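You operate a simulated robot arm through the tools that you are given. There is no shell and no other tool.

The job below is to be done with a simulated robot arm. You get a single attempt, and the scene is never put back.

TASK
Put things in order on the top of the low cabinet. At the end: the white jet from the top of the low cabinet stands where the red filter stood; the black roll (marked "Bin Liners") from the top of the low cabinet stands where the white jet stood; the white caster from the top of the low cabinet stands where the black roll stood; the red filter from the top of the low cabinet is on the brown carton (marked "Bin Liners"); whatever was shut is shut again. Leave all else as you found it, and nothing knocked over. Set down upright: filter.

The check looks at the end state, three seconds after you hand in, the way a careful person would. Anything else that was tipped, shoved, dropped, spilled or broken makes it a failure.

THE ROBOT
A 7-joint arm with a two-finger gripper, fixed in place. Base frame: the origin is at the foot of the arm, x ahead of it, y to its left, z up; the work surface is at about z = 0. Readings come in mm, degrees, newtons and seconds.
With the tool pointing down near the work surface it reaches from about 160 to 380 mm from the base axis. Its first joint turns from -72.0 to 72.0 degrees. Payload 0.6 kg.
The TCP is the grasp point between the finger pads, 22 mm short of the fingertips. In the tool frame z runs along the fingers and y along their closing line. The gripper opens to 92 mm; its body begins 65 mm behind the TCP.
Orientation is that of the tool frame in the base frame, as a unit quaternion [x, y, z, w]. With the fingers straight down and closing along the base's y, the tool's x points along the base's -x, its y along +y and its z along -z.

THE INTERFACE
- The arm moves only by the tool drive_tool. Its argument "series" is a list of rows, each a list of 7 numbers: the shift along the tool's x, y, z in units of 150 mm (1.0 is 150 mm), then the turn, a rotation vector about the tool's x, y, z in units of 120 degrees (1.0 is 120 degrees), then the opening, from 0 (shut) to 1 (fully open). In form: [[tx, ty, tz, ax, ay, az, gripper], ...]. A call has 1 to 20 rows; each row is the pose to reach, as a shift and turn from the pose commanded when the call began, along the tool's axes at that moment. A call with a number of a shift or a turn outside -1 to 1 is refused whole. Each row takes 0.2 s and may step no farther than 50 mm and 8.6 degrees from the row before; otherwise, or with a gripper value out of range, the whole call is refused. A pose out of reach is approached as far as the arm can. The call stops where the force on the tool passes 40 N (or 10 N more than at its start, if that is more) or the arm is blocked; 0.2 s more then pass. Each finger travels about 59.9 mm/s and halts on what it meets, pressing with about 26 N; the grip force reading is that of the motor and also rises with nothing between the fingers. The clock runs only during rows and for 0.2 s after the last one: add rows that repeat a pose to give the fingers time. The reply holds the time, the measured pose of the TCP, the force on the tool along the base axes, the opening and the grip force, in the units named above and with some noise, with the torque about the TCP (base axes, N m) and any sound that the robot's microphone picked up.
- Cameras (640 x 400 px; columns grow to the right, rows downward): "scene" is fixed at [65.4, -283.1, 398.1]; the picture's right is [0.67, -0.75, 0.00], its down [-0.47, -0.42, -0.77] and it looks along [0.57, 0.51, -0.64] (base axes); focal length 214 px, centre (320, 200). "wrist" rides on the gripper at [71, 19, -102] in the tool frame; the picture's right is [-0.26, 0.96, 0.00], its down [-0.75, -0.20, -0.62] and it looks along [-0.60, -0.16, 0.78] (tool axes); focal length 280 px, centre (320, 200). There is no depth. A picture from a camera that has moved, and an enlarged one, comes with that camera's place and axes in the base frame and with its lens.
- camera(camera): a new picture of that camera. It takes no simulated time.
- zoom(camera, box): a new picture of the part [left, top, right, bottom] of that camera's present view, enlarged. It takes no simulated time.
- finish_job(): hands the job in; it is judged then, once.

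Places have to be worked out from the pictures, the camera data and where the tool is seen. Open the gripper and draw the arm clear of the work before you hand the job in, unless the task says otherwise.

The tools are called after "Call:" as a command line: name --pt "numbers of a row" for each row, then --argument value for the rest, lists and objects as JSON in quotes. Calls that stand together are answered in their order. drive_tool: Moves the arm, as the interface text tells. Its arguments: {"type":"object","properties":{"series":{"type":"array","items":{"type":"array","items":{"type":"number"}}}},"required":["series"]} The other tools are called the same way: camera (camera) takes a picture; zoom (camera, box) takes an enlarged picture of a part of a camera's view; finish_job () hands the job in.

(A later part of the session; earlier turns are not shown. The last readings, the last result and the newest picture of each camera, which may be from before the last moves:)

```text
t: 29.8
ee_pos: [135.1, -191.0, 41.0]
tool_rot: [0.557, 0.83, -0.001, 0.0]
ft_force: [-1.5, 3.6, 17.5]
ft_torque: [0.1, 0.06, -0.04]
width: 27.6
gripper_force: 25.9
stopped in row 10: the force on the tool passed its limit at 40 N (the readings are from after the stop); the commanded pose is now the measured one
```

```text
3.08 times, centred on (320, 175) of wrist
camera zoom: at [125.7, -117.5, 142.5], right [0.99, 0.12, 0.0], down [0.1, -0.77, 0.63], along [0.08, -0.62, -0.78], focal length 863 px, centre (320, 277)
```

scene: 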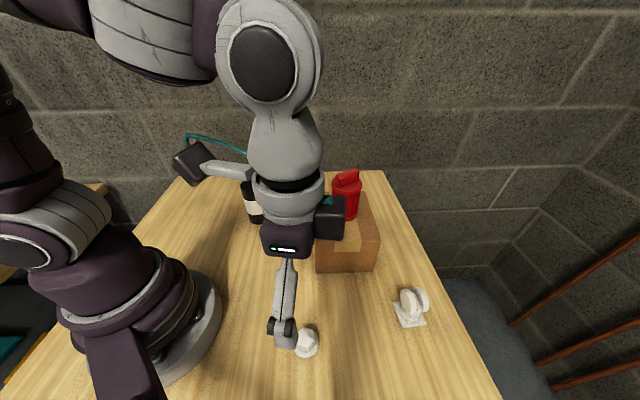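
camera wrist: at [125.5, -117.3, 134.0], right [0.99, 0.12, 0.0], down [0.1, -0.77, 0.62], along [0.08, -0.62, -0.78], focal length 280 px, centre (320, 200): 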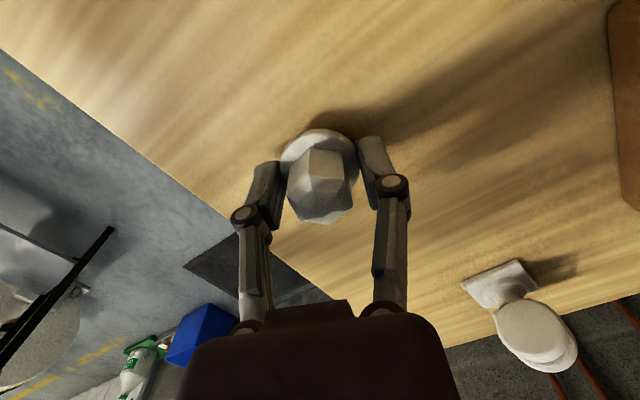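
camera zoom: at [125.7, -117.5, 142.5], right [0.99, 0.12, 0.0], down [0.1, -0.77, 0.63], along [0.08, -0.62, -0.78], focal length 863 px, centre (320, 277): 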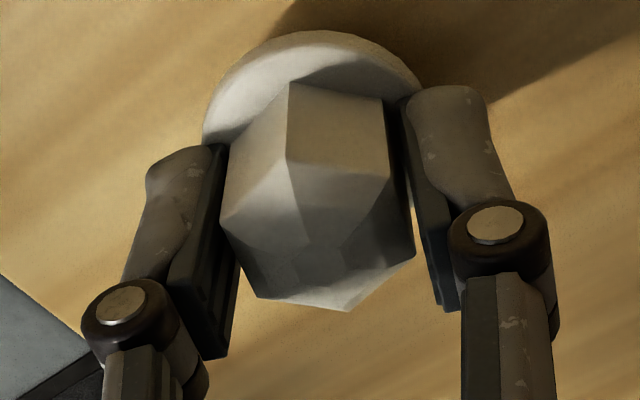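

The grip is now on the hex at 27.6 mm; the tips pressed on the flange slightly. I'll lift slowly and check that it is held upright.

Call:
drive_tool --pt "0 0 -0.01 0 0 0 0" --pt "0 0 -0.03 0 0 0 0" --pt "0 0 -0.07 0 0 0 0" --pt "0 0 -0.13 0 0 0 0" --pt "0 0 -0.2 0 0 0 0" --pt "0 0 -0.2 0 0 0 0"

Call:
zoom --camera "wrist" --box '[230, 110, 410, 240]'

Call:
zoom --camera "scene" --box '[230, 240, 370, 370]'

```text
t: 31.2
ee_pos: [134.3, -190.9, 70.6]
tool_rot: [0.557, 0.831, -0.001, -0.001]
ft_force: [-0.2, -0.3, -0.5]
ft_torque: [0.03, -0.05, 0.01]
width: 27.8
gripper_force: 25.9
```

```text
3.08 times, centred on (320, 175) of wrist
camera zoom: at [125.7, -117.6, 172.4], right [0.99, 0.12, 0.0], down [0.1, -0.77, 0.63], along [0.08, -0.62, -0.78], focal length 863 px, centre (320, 277)
```

zoom: 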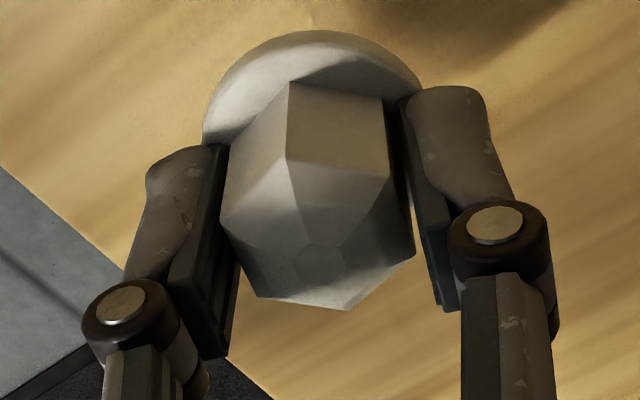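

```text
3.08 times, centred on (300, 305) of scene
camera zoom: at [65.4, -283.1, 398.1], right [0.67, -0.75, 0.0], down [-0.47, -0.42, -0.77], along [0.57, 0.51, -0.64], focal length 660 px, centre (382, -123)
```

zoom: 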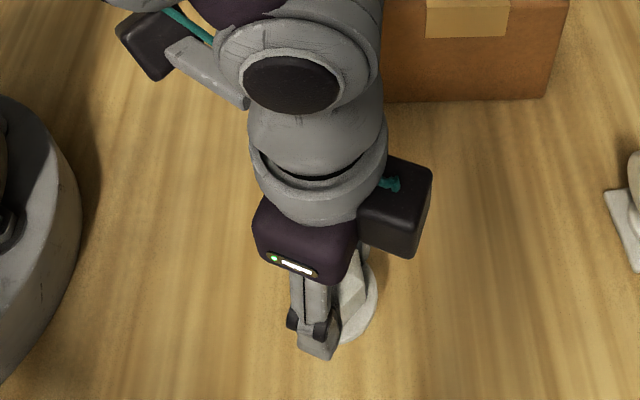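

The jet is lifted cleanly in the same pose. I'll raise it further, then swing around in front of the base at a safe height.

Call:
drive_tool --pt "0 0 -0.1 0 0 0 0" --pt "0 0 -0.25 0 0 0 0" --pt "0 0 -0.4 0 0 0 0" --pt "0 0 -0.55 0 0 0 0" --pt "0 0 -0.7 0 0 0 0" --pt "0 0 -0.8 0 0 0 0" --pt "0.06 0.09 -0.8 0 0 -0.04 0" --pt "0.13 0.19 -0.8 0 0 -0.1 0" --pt "0.21 0.31 -0.8 0 0 -0.16 0" --pt "0.29 0.43 -0.8 0 0 -0.22 0" --pt "0.37 0.55 -0.8 0 0 -0.28 0" --pt "0.44 0.65 -0.8 0 0 -0.34 0" --pt "0.5 0.74 -0.8 0 0 -0.39 0" --pt "0.543 0.799 -0.8 0 0 -0.4225 0" --pt "0.543 0.799 -0.8 0 0 -0.4225 0"

```text
t: 34.4
ee_pos: [214.5, -70.1, 189.8]
tool_rot: [0.147, 0.989, -0.002, -0.001]
ft_force: [-0.1, -0.3, -0.6]
ft_torque: [-0.01, 0.02, 0.0]
width: 27.7
gripper_force: 26.3
```

On track. I'll continue the swing toward the left side.

Call:
drive_tool --pt "0.02 0.08 0 0 0 -0.03 0" --pt "0.05 0.2 0 0 0 -0.07 0" --pt "0.08 0.34 0 0 0 -0.115 0" --pt "0.11 0.48 0 0 0 -0.16 0" --pt "0.14 0.62 0 0 0 -0.21 0" --pt "0.17 0.75 0 0 0 -0.26 0" --pt "0.195 0.86 0 0 0 -0.295 0" --pt "0.205 0.914 0 0 0 -0.308 0" --pt "0.205 0.914 0 0 0 -0.308 0"

```text
t: 36.4
ee_pos: [225.1, 71.1, 189.7]
tool_rot: [-0.174, 0.985, -0.001, -0.001]
ft_force: [0.8, 0.0, -0.1]
ft_torque: [0.02, 0.01, 0.02]
width: 27.4
gripper_force: 26.0
```

Continuing to the filter's old spot.

Call:
drive_tool --pt "-0.01 0.08 0 0 0 -0.02 0" --pt "-0.02 0.2 0 0 0 -0.05 0" --pt "-0.035 0.33 0 0 0 -0.08 0" --pt "-0.05 0.46 0 0 0 -0.115 0" --pt "-0.065 0.59 0 0 0 -0.15 0" --pt "-0.08 0.72 0 0 0 -0.18 0" --pt "-0.09 0.8 0 0 0 -0.2 0" --pt "-0.095 0.845 0 0 0 -0.208 0" --pt "-0.095 0.845 0 0 0 -0.208 0"

Call:
camera --camera "wrist"

```text
t: 38.4
ee_pos: [194.3, 195.8, 191.5]
tool_rot: [-0.382, 0.924, -0.001, 0.0]
ft_force: [0.5, 0.1, -1.5]
ft_torque: [-0.03, -0.03, 0.0]
width: 27.8
gripper_force: 26.2
```

```text
taken
camera wrist: at [131.7, 159.2, 292.1], right [-0.5, 0.87, 0.0], down [0.68, 0.39, 0.62], along [0.54, 0.31, -0.78], focal length 280 px, centre (320, 200)
```

wrist: 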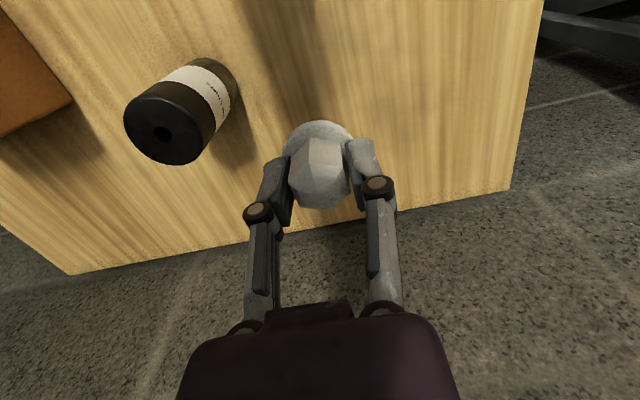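

I'm near the spot with the jet held firmly. I'll move over the filter's old centre (186,231) and lower to about 15 mm above the table.

Call:
drive_tool --pt "-0.04 0.07 0.05 0 0 0 0" --pt "-0.085 0.14 0.12 0 0 0 0" --pt "-0.122 0.205 0.22 0 0 0 0" --pt "-0.122 0.205 0.36 0 0 0 0" --pt "-0.122 0.205 0.5 0 0 0 0" --pt "-0.122 0.205 0.64 0 0 0 0" --pt "-0.122 0.205 0.76 0 0 0 0" --pt "-0.122 0.205 0.85 0 0 0 0" --pt "-0.122 0.205 0.9 0 0 0 0" --pt "-0.122 0.205 0.9 0 0 0 0"

Call:
camera --camera "wrist"

Call:
zoom --camera "scene" --box '[140, 120, 300, 240]'

```text
t: 40.6
ee_pos: [186.3, 228.5, 56.3]
tool_rot: [-0.382, 0.924, 0.0, -0.001]
ft_force: [-0.6, -0.8, -1.1]
ft_torque: [-0.01, 0.0, -0.01]
width: 27.6
gripper_force: 25.7
```

```text
taken
camera wrist: at [122.9, 193.1, 156.6], right [-0.5, 0.87, 0.0], down [0.68, 0.39, 0.62], along [0.54, 0.31, -0.78], focal length 280 px, centre (320, 200)
```

wrist: 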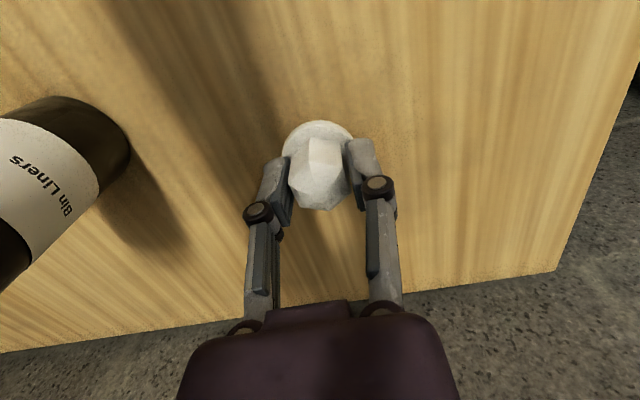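

```text
3.33 times, centred on (220, 180) of scene
camera zoom: at [65.4, -283.1, 398.1], right [0.67, -0.75, 0.0], down [-0.47, -0.42, -0.77], along [0.57, 0.51, -0.64], focal length 715 px, centre (653, 267)
```

zoom: 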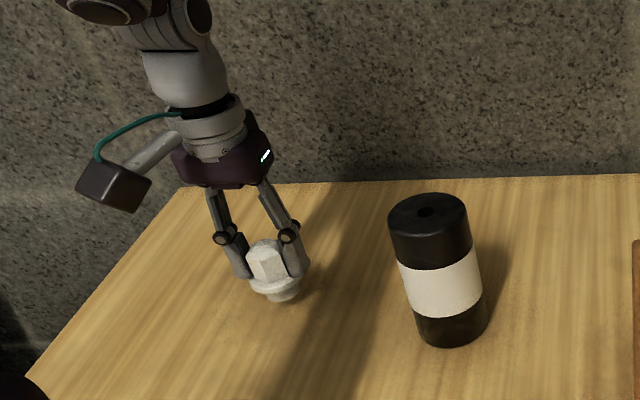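

The jet turns out to have a narrower foot below its flange, visible now. I'll zoom with the same box as my first picture to compare its landing spot against the filter's original one.

Call:
zoom --camera "scene" --box '[170, 160, 290, 235]'

```text
5.33 times, centred on (230, 198) of scene
camera zoom: at [65.4, -283.1, 398.1], right [0.67, -0.75, 0.0], down [-0.47, -0.42, -0.77], along [0.57, 0.51, -0.64], focal length 1144 px, centre (800, 213)
```

zoom: 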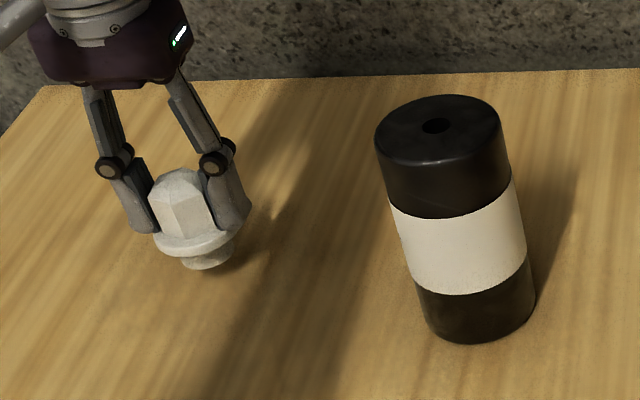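

The jet foot is about 7 mm short of the filter's old centre (about (188,233)). I'll shift outward by (+4,+6) mm and lower in fine steps.

Call:
drive_tool --pt "-0.025 0.005 0.02 0 0 0 0" --pt "-0.047 0.0094 0.05 0 0 0 0" --pt "-0.047 0.0094 0.07 0 0 0 0" --pt "-0.047 0.0094 0.085 0 0 0 0" --pt "-0.047 0.0094 0.085 0 0 0 0"

Call:
zoom --camera "scene" --box '[170, 160, 290, 235]'

```text
t: 41.8
ee_pos: [191.2, 233.4, 42.6]
tool_rot: [-0.381, 0.924, 0.0, -0.001]
ft_force: [0.0, -1.3, -0.5]
ft_torque: [0.03, 0.02, -0.01]
width: 27.7
gripper_force: 26.3
```

```text
5.33 times, centred on (230, 198) of scene
camera zoom: at [65.4, -283.1, 398.1], right [0.67, -0.75, 0.0], down [-0.47, -0.42, -0.77], along [0.57, 0.51, -0.64], focal length 1144 px, centre (800, 213)
```

zoom: 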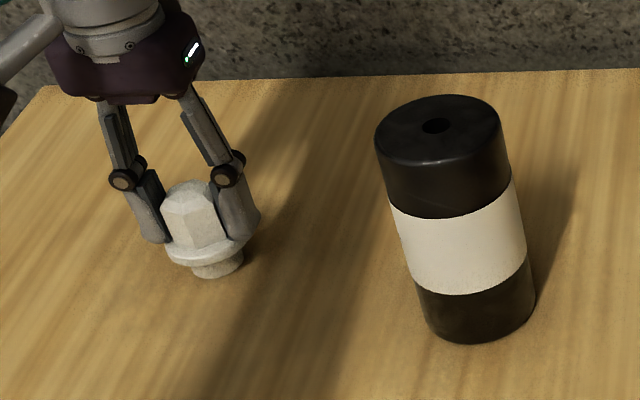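

The foot now projects to (217,265), exactly the filter's original base pixel. I'll lower the last couple of millimetres until contact.

Call:
drive_tool --pt "0 0 0.006 0 0 0 0" --pt "0 0 0.012 0 0 0 0" --pt "0 0 0.012 0 0 0 0"

```text
t: 42.6
ee_pos: [191.6, 235.3, 40.9]
tool_rot: [-0.381, 0.924, 0.001, 0.0]
ft_force: [-4.8, -7.7, 39.5]
ft_torque: [-0.26, 0.13, -0.03]
width: 27.9
gripper_force: 25.3
```

Firm contact. I'll back off slightly, then open.

Call:
drive_tool --pt "0 0 -0.006 0 0 0 0" --pt "0 0 -0.009 0 0 0 0"

```text
t: 43.2
ee_pos: [190.4, 234.2, 41.3]
tool_rot: [-0.383, 0.924, -0.001, -0.002]
ft_force: [0.8, 0.0, -1.4]
ft_torque: [-0.02, 0.0, -0.01]
width: 27.7
gripper_force: 26.1
```

The force is relieved, and the jet is at most a fraction of a millimetre from the table. I'll open the fingers.

Call:
drive_tool --pt "0 0 0.002 0 0 0 0.2" --pt "0 0 0.002 0 0 0 0.35" --pt "0 0 0.002 0 0 0 0.5" --pt "0 0 0.002 0 0 0 0.6" --pt "0 0 0.002 0 0 0 0.6"

Call:
zoom --camera "scene" --box '[170, 160, 290, 235]'

Call:
camera --camera "wrist"

```text
t: 44.4
ee_pos: [191.2, 233.9, 40.7]
tool_rot: [-0.381, 0.924, 0.0, -0.001]
ft_force: [0.2, -0.1, 0.8]
ft_torque: [0.0, -0.03, 0.01]
width: 55.1
gripper_force: 0.0
```

```text
5.33 times, centred on (230, 198) of scene
camera zoom: at [65.4, -283.1, 398.1], right [0.67, -0.75, 0.0], down [-0.47, -0.42, -0.77], along [0.57, 0.51, -0.64], focal length 1144 px, centre (800, 213)
```

zoom: 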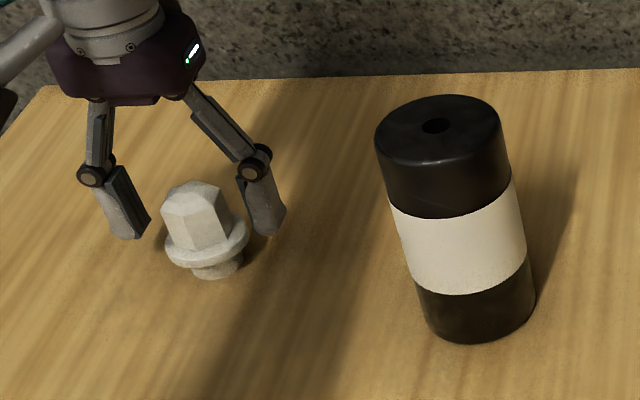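

```text
taken
camera wrist: at [127.0, 199.0, 143.3], right [-0.5, 0.87, 0.0], down [0.68, 0.39, 0.62], along [0.54, 0.31, -0.78], focal length 280 px, centre (320, 200)
```

wrist: 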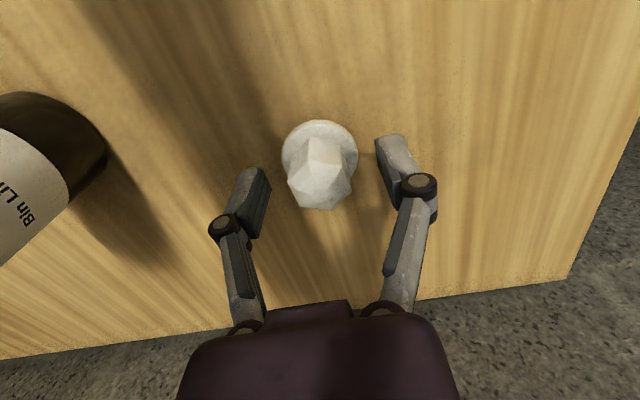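

The jet stands upright at the filter's old spot. I'll rise straight up with the fingers opening fully once clear.

Call:
drive_tool --pt "0 0 -0.05 0 0 0 0.6" --pt "0 0 -0.15 0 0 0 0.6" --pt "0 0 -0.28 0 0 0 0.6" --pt "0 0 -0.42 0 0 0 0.7" --pt "0 0 -0.56 0 0 0 0.8" --pt "0 0 -0.7 0 0 0 0.9" --pt "0 0 -0.84 0 0 0 1" --pt "0 0 -0.95 0 0 0 1" --pt "0 0 -0.95 0 0 0 1"

Call:
camera --camera "wrist"

```text
t: 46.4
ee_pos: [191.1, 234.1, 184.5]
tool_rot: [-0.383, 0.924, 0.0, -0.001]
ft_force: [1.3, -0.3, 0.8]
ft_torque: [0.03, 0.02, 0.0]
width: 91.9
gripper_force: 0.0
```

```text
taken
camera wrist: at [126.9, 198.9, 286.1], right [-0.5, 0.87, 0.0], down [0.68, 0.39, 0.62], along [0.54, 0.31, -0.78], focal length 280 px, centre (320, 200)
```

wrist: 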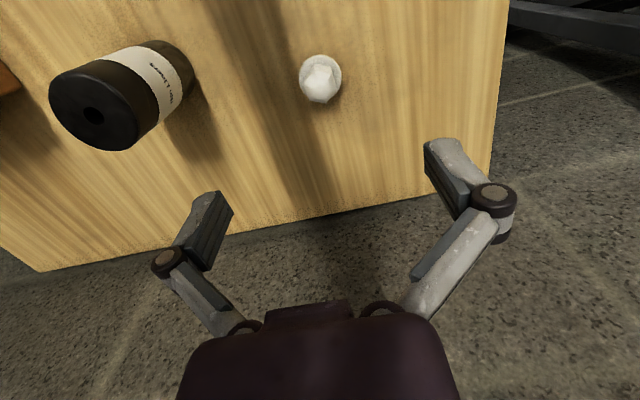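

The jet is standing well. Next I'll move above the black roll.

Call:
drive_tool --pt "0.02 -0.08 0 0 0 0.02 1" --pt "0.06 -0.21 0 0 0 0.045 1" --pt "0.1 -0.35 0 0 0 0.075 1" --pt "0.14 -0.5 0 0 0 0.105 1" --pt "0.18 -0.64 0 0 0 0.135 1" --pt "0.22 -0.78 0 0 0 0.165 1" --pt "0.25 -0.88 0 0 0 0.185 1" --pt "0.264 -0.933 0 0 0 0.192 1" --pt "0.264 -0.933 0 0 0 0.192 1"

Call:
camera --camera "wrist"

Call:
zoom --camera "scene" --box '[170, 120, 330, 240]'

```text
t: 48.4
ee_pos: [262.7, 107.8, 184.6]
tool_rot: [-0.19, 0.982, -0.001, 0.0]
ft_force: [0.2, -0.1, 0.2]
ft_torque: [0.02, 0.05, 0.0]
width: 91.9
gripper_force: 0.1
```

```text
taken
camera wrist: at [189.1, 100.0, 286.4], right [-0.12, 0.99, 0.0], down [0.78, 0.09, 0.62], along [0.62, 0.07, -0.78], focal length 280 px, centre (320, 200)
```

wrist: 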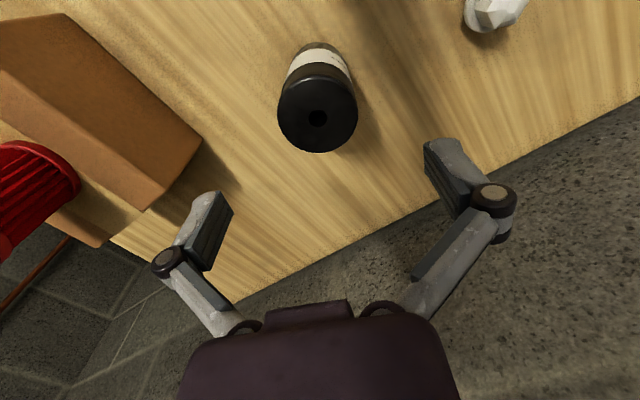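

```text
3.33 times, centred on (250, 180) of scene
camera zoom: at [65.4, -283.1, 398.1], right [0.67, -0.75, 0.0], down [-0.47, -0.42, -0.77], along [0.57, 0.51, -0.64], focal length 715 px, centre (553, 267)
```

zoom: 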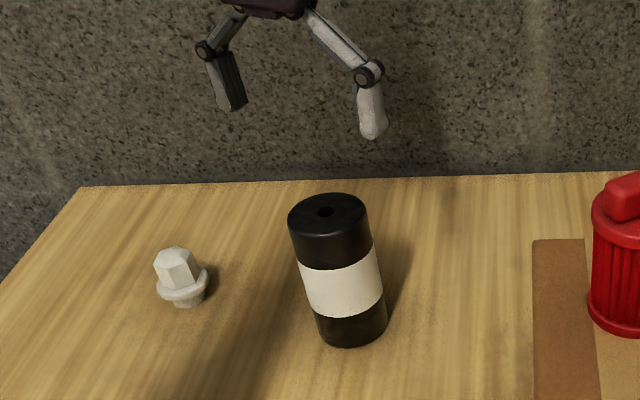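

I'll zoom in to pin down the roll's base and top more accurately.

Call:
zoom --camera "wrist" --box '[260, 30, 380, 165]'

```text
2.96 times, centred on (320, 98) of wrist
camera zoom: at [189.1, 100.0, 286.4], right [-0.12, 0.99, 0.0], down [0.78, 0.09, 0.62], along [0.62, 0.07, -0.78], focal length 831 px, centre (320, 504)
```

zoom: 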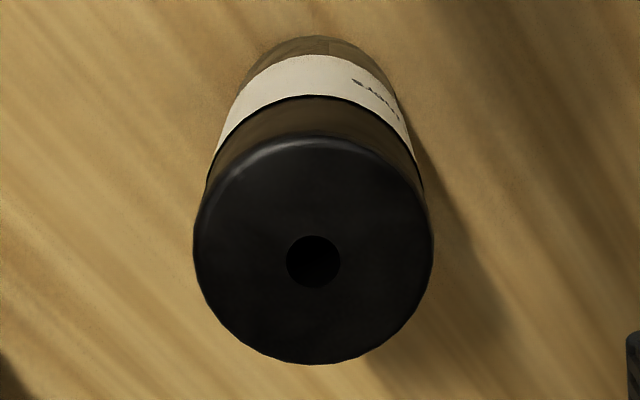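

The roll is centred at about (260,108), 53 mm across and about 110 mm tall. I'll descend around it to z≈62, which leaves the gripper body above its top.

Call:
drive_tool --pt "0.008 0.003 0.1 0 0 0 1" --pt "0.017 0.007 0.2 0 0 0 1" --pt "0.017 0.007 0.3 0 0 0 1" --pt "0.017 0.007 0.4 0 0 0 1" --pt "0.017 0.007 0.5 0 0 0 1" --pt "0.017 0.007 0.6 0 0 0 1" --pt "0.017 0.007 0.7 0 0 0 1" --pt "0.017 0.007 0.78 0 0 0 1" --pt "0.017 0.007 0.817 0 0 0 1" --pt "0.017 0.007 0.817 0 0 0 1"

Call:
camera --camera "wrist"

Call:
zoom --camera "scene" --box '[170, 120, 330, 240]'

```text
t: 50.6
ee_pos: [259.6, 107.1, 61.7]
tool_rot: [-0.19, 0.982, -0.001, 0.0]
ft_force: [-0.4, -0.6, 0.2]
ft_torque: [-0.01, -0.02, 0.0]
width: 92.0
gripper_force: 0.1
```

```text
taken
camera wrist: at [185.7, 99.7, 163.2], right [-0.12, 0.99, 0.0], down [0.78, 0.09, 0.62], along [0.62, 0.07, -0.78], focal length 280 px, centre (320, 200)
```

wrist: 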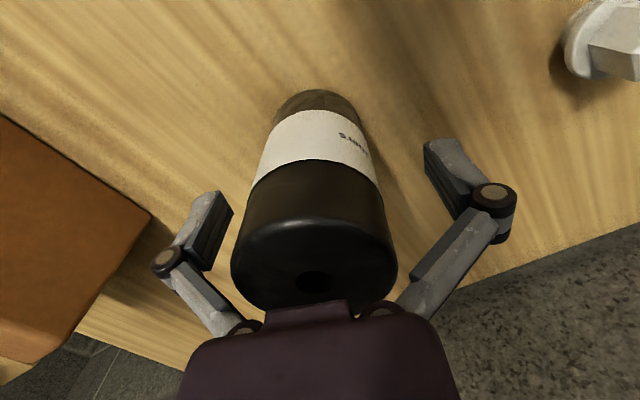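

```text
3.33 times, centred on (250, 180) of scene
camera zoom: at [65.4, -283.1, 398.1], right [0.67, -0.75, 0.0], down [-0.47, -0.42, -0.77], along [0.57, 0.51, -0.64], focal length 715 px, centre (553, 267)
```

zoom: 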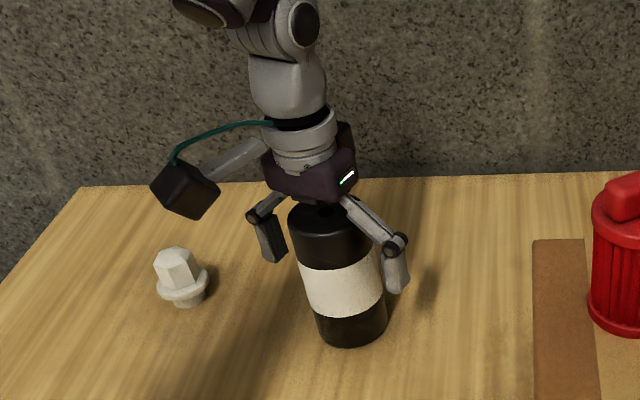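

The roll is centred between the pads without contact. Closing.

Call:
drive_tool --pt "0 0 0 0 0 0 0.75" --pt "0 0 0 0 0 0 0.6" --pt "0 0 0 0 0 0 0.45" --pt "0 0 0 0 0 0 0.3" --pt "0 0 0 0 0 0 0.1" --pt "0 0 0 0 0 0 0"

Call:
camera --camera "wrist"

```text
t: 52.2
ee_pos: [258.4, 107.8, 62.3]
tool_rot: [-0.19, 0.982, -0.001, 0.0]
ft_force: [-6.3, -2.1, 22.7]
ft_torque: [-0.03, 0.03, 0.07]
width: 70.6
gripper_force: 25.3
stopped in row 6: the force on the tool passed its limit at 41 N (the readings are from after the stop); the commanded pose is now the measured one
```

```text
taken
camera wrist: at [186.1, 99.9, 164.0], right [-0.12, 0.99, 0.0], down [0.77, 0.09, 0.63], along [0.62, 0.07, -0.78], focal length 280 px, centre (320, 200)
```

wrist: 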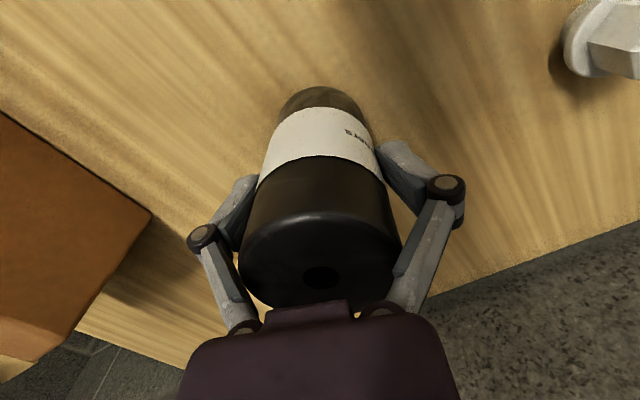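

The grip stopped at 70 mm because the finger links met the roll's top rim. I'll reopen, raise about 26 mm, and grip nearer the roll's top.

Call:
drive_tool --pt "0 0 0 0 0 0 0.85" --pt "0 0 0 0 0 0 1" --pt "0 0 0 0 0 0 1"

Call:
camera --camera "wrist"

Call:
zoom --camera "scene" --box '[170, 160, 290, 235]'

```text
t: 53.0
ee_pos: [259.2, 107.0, 62.5]
tool_rot: [-0.19, 0.982, -0.001, -0.001]
ft_force: [-0.2, 0.0, 0.2]
ft_torque: [0.03, 0.01, -0.03]
width: 92.0
gripper_force: 0.1
```

```text
taken
camera wrist: at [186.0, 99.8, 163.5], right [-0.12, 0.99, 0.0], down [0.78, 0.09, 0.63], along [0.62, 0.07, -0.78], focal length 280 px, centre (320, 200)
```

wrist: 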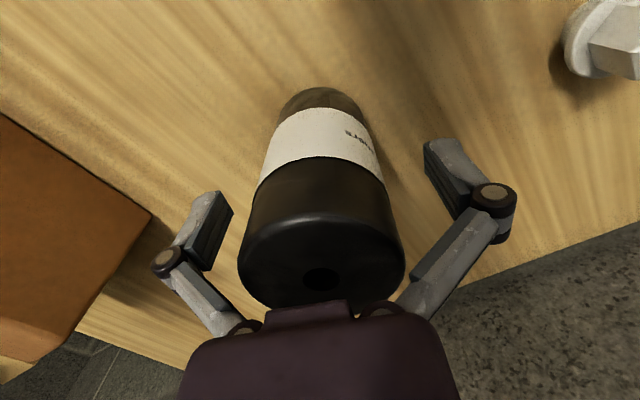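

```text
5.33 times, centred on (230, 198) of scene
camera zoom: at [65.4, -283.1, 398.1], right [0.67, -0.75, 0.0], down [-0.47, -0.42, -0.77], along [0.57, 0.51, -0.64], focal length 1144 px, centre (800, 213)
```

zoom: 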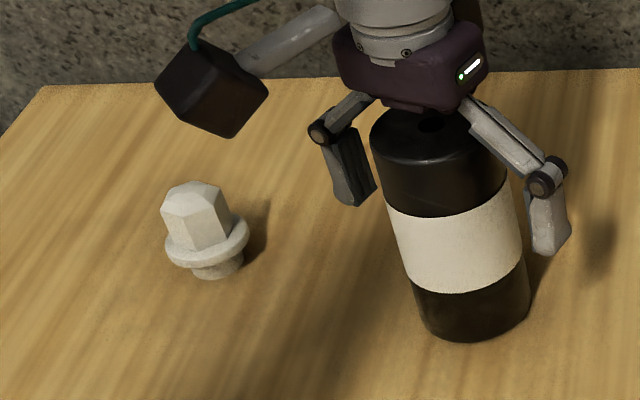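

The roll is upright and barely shifted. I'll rise 26 mm and close again.

Call:
drive_tool --pt "0 0 -0.07 0 0 0 1" --pt "0 0 -0.14 0 0 0 1" --pt "0 0 -0.175 0 0 0 1" --pt "0 0 -0.175 0 0 0 0.8" --pt "0 0 -0.175 0 0 0 0.65" --pt "0 0 -0.175 0 0 0 0.5" --pt "0 0 -0.175 0 0 0 0.3" --pt "0 0 -0.175 0 0 0 0.1" --pt "0 0 -0.175 0 0 0 0"

Call:
camera --camera "wrist"

Call:
zoom --camera "scene" --box '[170, 120, 330, 240]'

```text
t: 55.0
ee_pos: [259.6, 107.5, 87.5]
tool_rot: [-0.19, 0.982, -0.001, 0.0]
ft_force: [-1.7, -0.5, 12.6]
ft_torque: [-0.09, 0.12, 0.05]
width: 52.5
gripper_force: 26.3
```

```text
taken
camera wrist: at [185.7, 99.7, 189.6], right [-0.12, 0.99, 0.0], down [0.77, 0.09, 0.63], along [0.62, 0.07, -0.78], focal length 280 px, centre (320, 200)
```

wrist: 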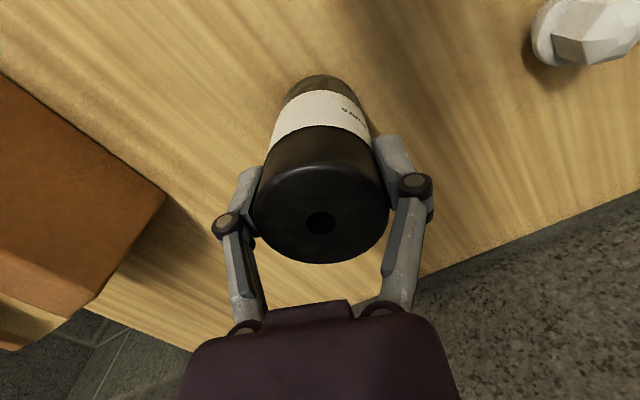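

```text
3.33 times, centred on (250, 180) of scene
camera zoom: at [65.4, -283.1, 398.1], right [0.67, -0.75, 0.0], down [-0.47, -0.42, -0.77], along [0.57, 0.51, -0.64], focal length 715 px, centre (553, 267)
```

zoom: 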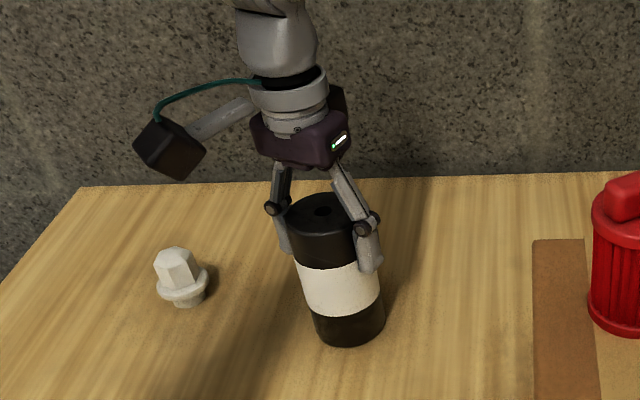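

The roll is gripped at 52.5 mm. I'll lift it straight up.

Call:
drive_tool --pt "0 0 -0.02 0 0 0 0" --pt "0 0 -0.06 0 0 0 0" --pt "0 0 -0.13 0 0 0 0" --pt "0 0 -0.24 0 0 0 0" --pt "0 0 -0.36 0 0 0 0" --pt "0 0 -0.5 0 0 0 0" --pt "0 0 -0.64 0 0 0 0" --pt "0 0 -0.78 0 0 0 0" --pt "0 0 -0.9 0 0 0 0" --pt "0 0 -0.9 0 0 0 0"

Call:
camera --camera "wrist"

Call:
camera --camera "scene"

```text
t: 57.2
ee_pos: [259.1, 107.0, 223.9]
tool_rot: [-0.19, 0.982, -0.001, 0.001]
ft_force: [-0.3, 0.2, -2.4]
ft_torque: [0.02, 0.0, -0.01]
width: 52.6
gripper_force: 26.2
```

```text
taken
camera wrist: at [185.8, 100.0, 325.3], right [-0.12, 0.99, 0.0], down [0.78, 0.09, 0.63], along [0.62, 0.07, -0.78], focal length 280 px, centre (320, 200)
```

wrist: 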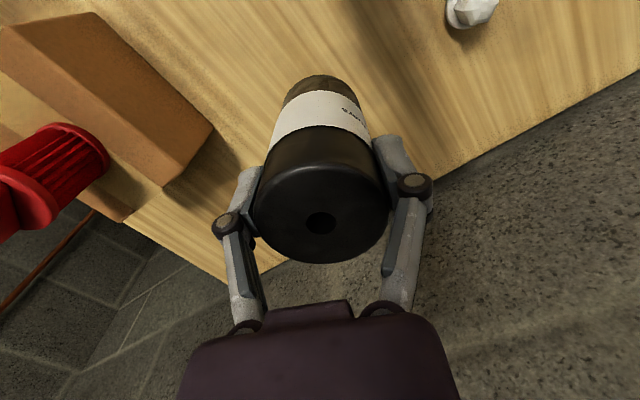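

```text
taken
```

scene: 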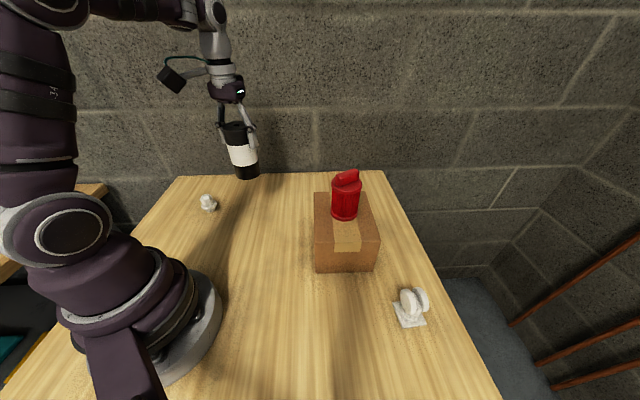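

The roll hangs straight. I'll swing it back in front of the base at a safe height.

Call:
drive_tool --pt "0.05 -0.06 0 0 0 0.02 0" --pt "0.13 -0.16 0 0 0 0.05 0" --pt "0.21 -0.26 0 0 0 0.08 0" --pt "0.3 -0.36 0 0 0 0.11 0" --pt "0.38 -0.46 0 0 0 0.145 0" --pt "0.45 -0.545 0 0 0 0.175 0" --pt "0.477 -0.577 0 0 0 0.1825 0" --pt "0.477 -0.577 0 0 0 0.1825 0"

```text
t: 59.0
ee_pos: [224.6, 0.5, 223.5]
tool_rot: [-0.001, 1.0, -0.001, 0.001]
ft_force: [-0.2, -0.6, -1.2]
ft_torque: [0.0, 0.0, -0.02]
width: 52.7
gripper_force: 25.4
```

Continuing toward the jet's old spot.

Call:
drive_tool --pt "0.02 -0.07 0 0 0 0.025 0" --pt "0.05 -0.18 0 0 0 0.065 0" --pt "0.09 -0.31 0 0 0 0.11 0" --pt "0.13 -0.44 0 0 0 0.155 0" --pt "0.165 -0.57 0 0 0 0.205 0" --pt "0.2 -0.69 0 0 0 0.25 0" --pt "0.22 -0.77 0 0 0 0.28 0" --pt "0.231 -0.803 0 0 0 0.292 0" --pt "0.231 -0.803 0 0 0 0.292 0"

```text
t: 61.0
ee_pos: [190.8, -120.2, 223.1]
tool_rot: [0.301, 0.954, -0.001, 0.001]
ft_force: [0.4, 0.5, -2.9]
ft_torque: [0.02, 0.02, -0.02]
width: 52.8
gripper_force: 25.4
```

Almost there; I'll move over (134.5,-189) and look before lowering.

Call:
drive_tool --pt "0.005 -0.06 0 0 0 0.02 0" --pt "0.012 -0.17 0 0 0 0.05 0" --pt "0.02 -0.29 0 0 0 0.085 0" --pt "0.03 -0.41 0 0 0 0.12 0" --pt "0.038 -0.52 0 0 0 0.15 0" --pt "0.043 -0.593 0 0 0 0.167 0" --pt "0.043 -0.593 0.1 0 0 0.167 0" --pt "0.043 -0.593 0.22 0 0 0.167 0" --pt "0.043 -0.593 0.34 0 0 0.167 0" --pt "0.043 -0.593 0.46 0 0 0.167 0" --pt "0.043 -0.593 0.55 0 0 0.167 0" --pt "0.043 -0.593 0.55 0 0 0.167 0"

Call:
camera --camera "wrist"

Call:
zoom --camera "scene" --box '[230, 220, 390, 382]'

```text
t: 63.6
ee_pos: [133.5, -188.3, 140.7]
tool_rot: [0.462, 0.887, 0.0, 0.001]
ft_force: [-0.1, 0.2, -1.8]
ft_torque: [-0.03, -0.03, 0.0]
width: 52.7
gripper_force: 26.0
```

```text
taken
camera wrist: at [109.4, -118.7, 242.7], right [0.94, 0.34, 0.0], down [0.26, -0.73, 0.63], along [0.21, -0.59, -0.78], focal length 280 px, centre (320, 200)
```

wrist: 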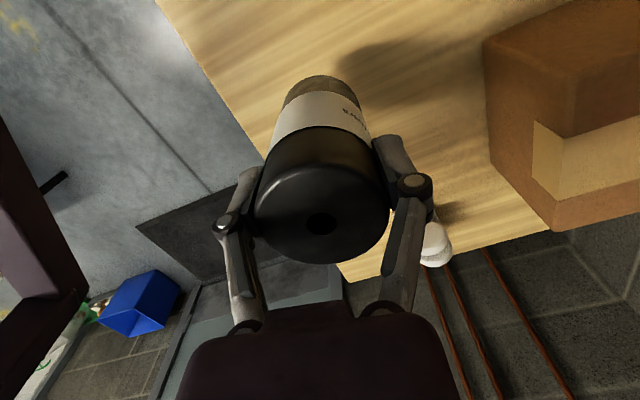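

```text
2.47 times, centred on (310, 301) of scene
camera zoom: at [65.4, -283.1, 398.1], right [0.67, -0.75, 0.0], down [-0.47, -0.42, -0.77], along [0.57, 0.51, -0.64], focal length 530 px, centre (345, -49)
```

zoom: 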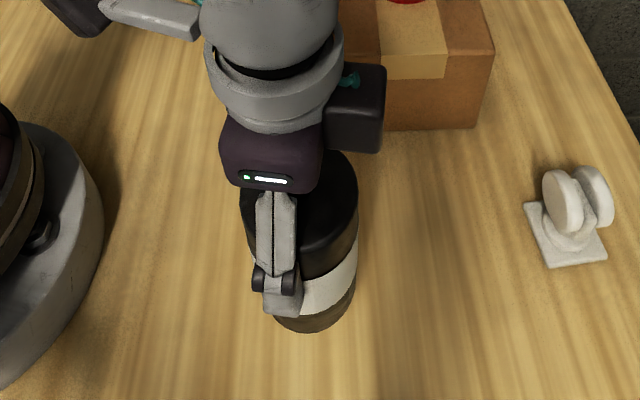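

The roll is over the spot with nothing nearby. I'll lower to just above the table.

Call:
drive_tool --pt "0 0 0.08 0 0 0 0" --pt "0 0 0.16 0 0 0 0" --pt "0 0 0.24 0 0 0 0" --pt "0 0 0.3 0 0 0 0" --pt "0 0 0.327 0 0 0 0" --pt "0 0 0.327 0 0 0 0"

Call:
zoom --camera "scene" --box '[270, 270, 450, 382]'

```text
t: 65.0
ee_pos: [134.8, -190.1, 91.6]
tool_rot: [0.462, 0.887, 0.0, 0.001]
ft_force: [0.6, -0.6, -1.8]
ft_torque: [0.01, 0.0, -0.01]
width: 52.8
gripper_force: 26.2
```

```text
3.56 times, centred on (360, 326) of scene
camera zoom: at [65.4, -283.1, 398.1], right [0.67, -0.75, 0.0], down [-0.47, -0.42, -0.77], along [0.57, 0.51, -0.64], focal length 763 px, centre (178, -248)
```

zoom: 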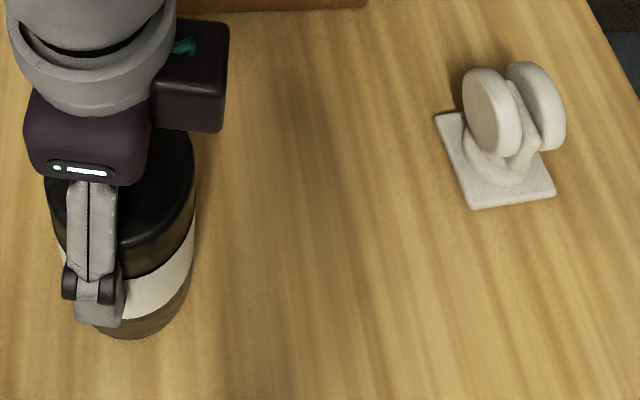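

The roll's base projects within about 2 mm of the jet's old base centre. I'll lower the last few millimetres to contact.

Call:
drive_tool --pt "0 0 0.007 0 0 0 0" --pt "0 0 0.014 0 0 0 0" --pt "0 0 0.02 0 0 0 0" --pt "0 0 0.02 0 0 0 0"

```text
t: 66.0
ee_pos: [134.5, -189.3, 87.4]
tool_rot: [0.463, 0.887, 0.0, 0.0]
ft_force: [-0.7, 0.0, -2.4]
ft_torque: [-0.02, 0.01, -0.04]
width: 52.4
gripper_force: 26.2
```

No contact yet, so I'll continue down by a millimetre at a time.

Call:
drive_tool --pt "0 0 0.005 0 0 0 0" --pt "0 0 0.005 0 0 0 0"

```text
t: 66.6
ee_pos: [133.8, -190.2, 89.0]
tool_rot: [0.462, 0.887, 0.0, 0.001]
ft_force: [-1.6, 2.2, 14.2]
ft_torque: [0.18, 0.1, 0.12]
width: 52.4
gripper_force: 26.2
```

Contact at 14 N: the roll rests on the surface. I'll open gradually.

Call:
drive_tool --pt "0 0 -0.003 0 0 0 0.1" --pt "0 0 -0.003 0 0 0 0.6" --pt "0 0 -0.003 0 0 0 0.75" --pt "0 0 -0.003 0 0 0 0.9" --pt "0 0 -0.003 0 0 0 1" --pt "0 0 -0.003 0 0 0 1"

Call:
camera --camera "wrist"

Call:
zoom --camera "scene" --box '[270, 270, 450, 382]'

```text
t: 68.0
ee_pos: [134.0, -189.4, 87.4]
tool_rot: [0.463, 0.887, 0.0, 0.001]
ft_force: [-0.1, 0.0, -0.1]
ft_torque: [-0.03, 0.05, -0.03]
width: 92.0
gripper_force: 0.2
```

```text
taken
camera wrist: at [109.2, -118.9, 190.2], right [0.94, 0.34, 0.0], down [0.26, -0.73, 0.63], along [0.21, -0.59, -0.78], focal length 280 px, centre (320, 200)
```

wrist: 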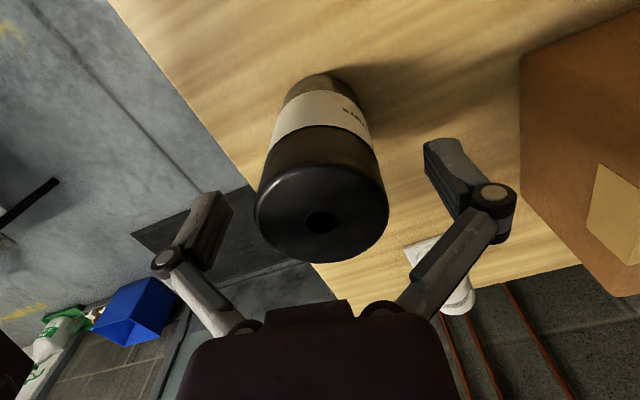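

```text
3.56 times, centred on (360, 326) of scene
camera zoom: at [65.4, -283.1, 398.1], right [0.67, -0.75, 0.0], down [-0.47, -0.42, -0.77], along [0.57, 0.51, -0.64], focal length 763 px, centre (178, -248)
```

zoom: 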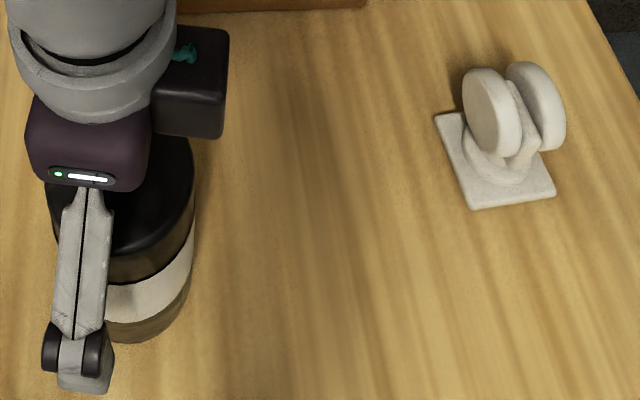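

The roll stands free at the jet's old spot. I'll rise straight up clear of it.

Call:
drive_tool --pt "0 0 -0.05 0 0 0 1" --pt "0 0 -0.15 0 0 0 1" --pt "0 0 -0.28 0 0 0 1" --pt "0 0 -0.42 0 0 0 1" --pt "0 0 -0.56 0 0 0 1" --pt "0 0 -0.7 0 0 0 1" --pt "0 0 -0.8 0 0 0 1" --pt "0 0 -0.8 0 0 0 1"

Call:
camera --camera "scene"

Call:
camera --camera "wrist"

```text
t: 69.8
ee_pos: [133.5, -187.4, 209.1]
tool_rot: [0.462, 0.887, -0.001, 0.001]
ft_force: [0.3, 0.9, 0.4]
ft_torque: [0.01, -0.03, 0.0]
width: 91.9
gripper_force: 0.1
```

```text
taken
```

scene: 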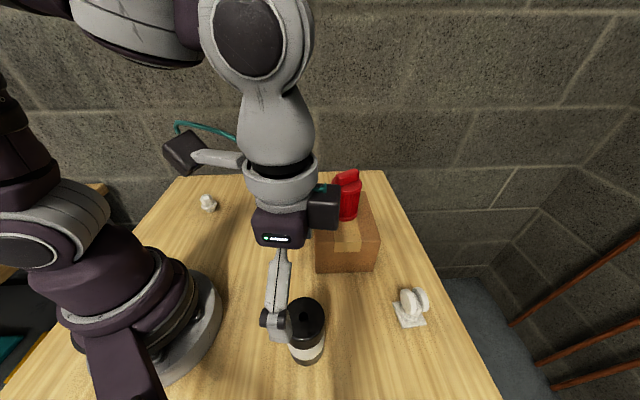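

```text
taken
camera wrist: at [108.8, -118.2, 310.6], right [0.94, 0.34, 0.0], down [0.26, -0.73, 0.63], along [0.21, -0.59, -0.78], focal length 280 px, centre (320, 200)
```

wrist: 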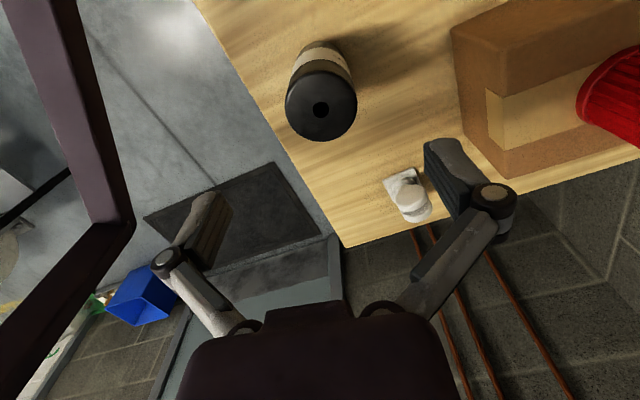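

All three placed items look right. Now I'll head toward the caster, which sits beyond the straight-down reach, starting with a position above and just short of it.

Call:
drive_tool --pt "-0.06 0.04 0.01 0 0 -0.01 1" --pt "-0.16 0.1 0.04 0 0 -0.025 1" --pt "-0.28 0.17 0.08 0 0 -0.04 1" --pt "-0.4 0.24 0.12 0 0 -0.055 1" --pt "-0.52 0.31 0.16 0 0 -0.07 1" --pt "-0.601 0.365 0.193 0 0 -0.083 1" --pt "-0.601 0.365 0.193 0 0 -0.083 1"

Call:
camera --camera "wrist"

```text
t: 71.4
ee_pos: [229.8, -231.2, 180.3]
tool_rot: [0.384, 0.923, -0.001, 0.0]
ft_force: [0.1, 0.1, 0.1]
ft_torque: [0.03, 0.0, 0.0]
width: 92.0
gripper_force: 0.1
```

```text
taken
camera wrist: at [193.6, -166.4, 281.2], right [0.87, 0.5, 0.0], down [0.39, -0.68, 0.63], along [0.31, -0.54, -0.78], focal length 280 px, centre (320, 200)
```

wrist: 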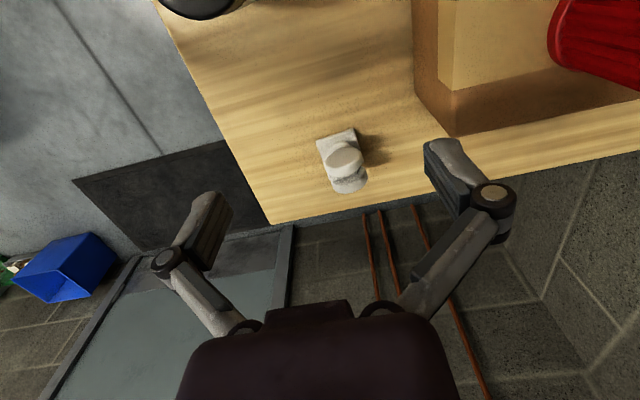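

I have a good view of the caster from here. I'll zoom to measure it.

Call:
zoom --camera "wrist" --box '[295, 115, 391, 205]'

Call:
zoom --camera "scene" --box '[380, 270, 450, 345]'

```text
4.44 times, centred on (343, 160) of wrist
camera zoom: at [193.6, -166.4, 281.2], right [0.87, 0.5, 0.0], down [0.39, -0.68, 0.63], along [0.31, -0.54, -0.78], focal length 1246 px, centre (218, 378)
```

zoom: 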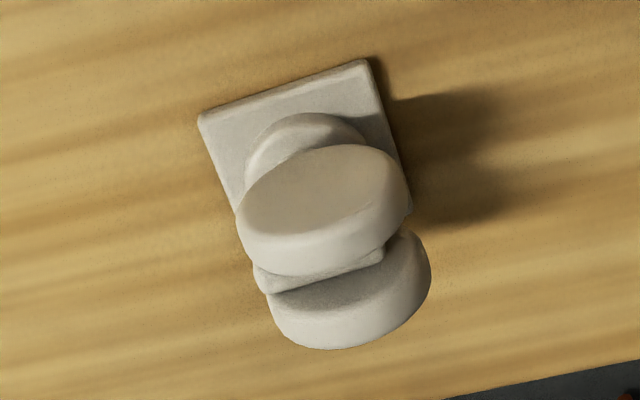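

```text
5.33 times, centred on (415, 308) of scene
camera zoom: at [65.4, -283.1, 398.1], right [0.67, -0.75, 0.0], down [-0.47, -0.42, -0.77], along [0.57, 0.51, -0.64], focal length 1144 px, centre (-187, -373)
```

zoom: 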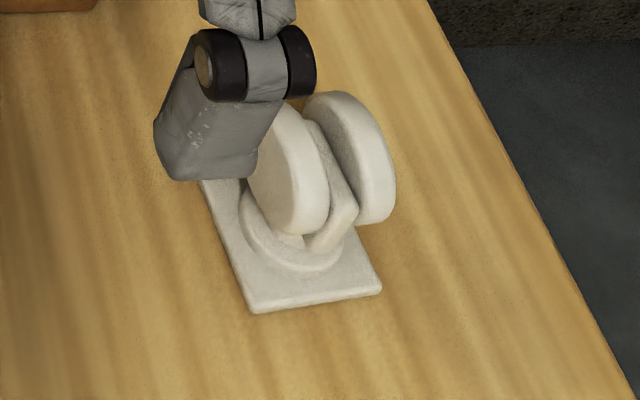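

The caster's plate centre is at about (289.4,-287.8), with wheels about 38 mm across centred near z≈48 and its wheel axis at about -40°. I'll align the yaw, then tilt the tool 20° outward to extend the reach while still high.

Call:
drive_tool --pt "0 0 0 0 0 -0.037 1" --pt "0 0 0 0 0 -0.037 1"

Call:
drive_tool --pt "-0.02 0 0 0 -0.04 0 1" --pt "-0.05 0 0 0 -0.08 0 1" --pt "-0.08 0 0.02 0 -0.12 0 1" --pt "-0.12 0 0.05 0 -0.1667 0 1" --pt "-0.15 0 0.1 0 -0.1667 0 1" --pt "-0.15 0 0.1 0 -0.1667 0 1"

Call:
camera --camera "wrist"

Call:
camera --camera "scene"

```text
t: 72.0
ee_pos: [231.1, -231.6, 179.5]
tool_rot: [0.348, 0.937, -0.002, 0.001]
ft_force: [0.0, 0.2, -0.1]
ft_torque: [-0.04, -0.01, -0.01]
width: 92.0
gripper_force: 0.1
```

```text
t: 73.4
ee_pos: [247.3, -246.0, 163.4]
tool_rot: [0.343, 0.923, -0.062, 0.163]
ft_force: [0.0, 0.1, 0.1]
ft_torque: [-0.01, 0.01, -0.01]
width: 91.9
gripper_force: 0.0
```

```text
taken
camera wrist: at [183.0, -164.5, 235.7], right [0.82, 0.57, 0.09], down [0.24, -0.48, 0.85], along [0.53, -0.67, -0.53], focal length 280 px, centre (320, 200)
```

wrist: 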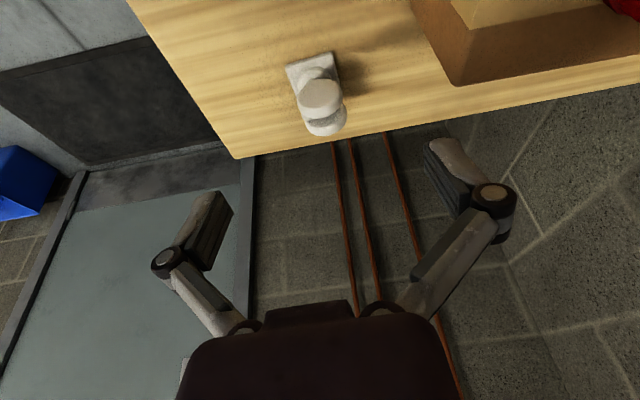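

```text
taken
```

scene: 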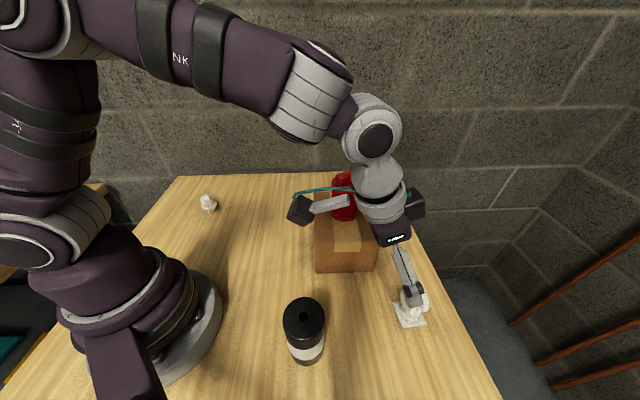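

The 20° outward tilt works. I'll zoom on the caster from this angle to refine its location.

Call:
zoom --camera "wrist" --box '[270, 40, 366, 145]'

```text
3.81 times, centred on (318, 92) of wrist
camera zoom: at [183.0, -164.5, 235.7], right [0.82, 0.57, 0.09], down [0.24, -0.48, 0.85], along [0.53, -0.67, -0.53], focal length 1068 px, centre (328, 610)
```

zoom: 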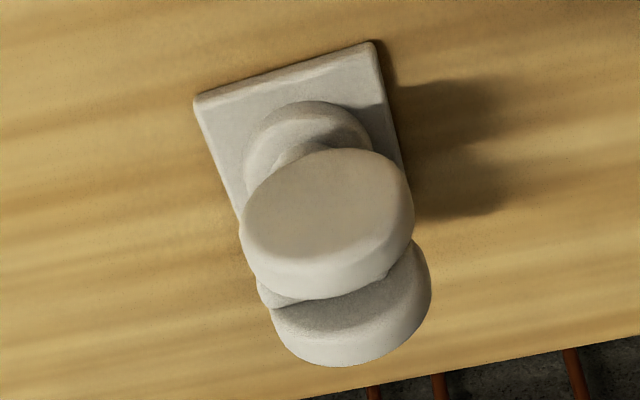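

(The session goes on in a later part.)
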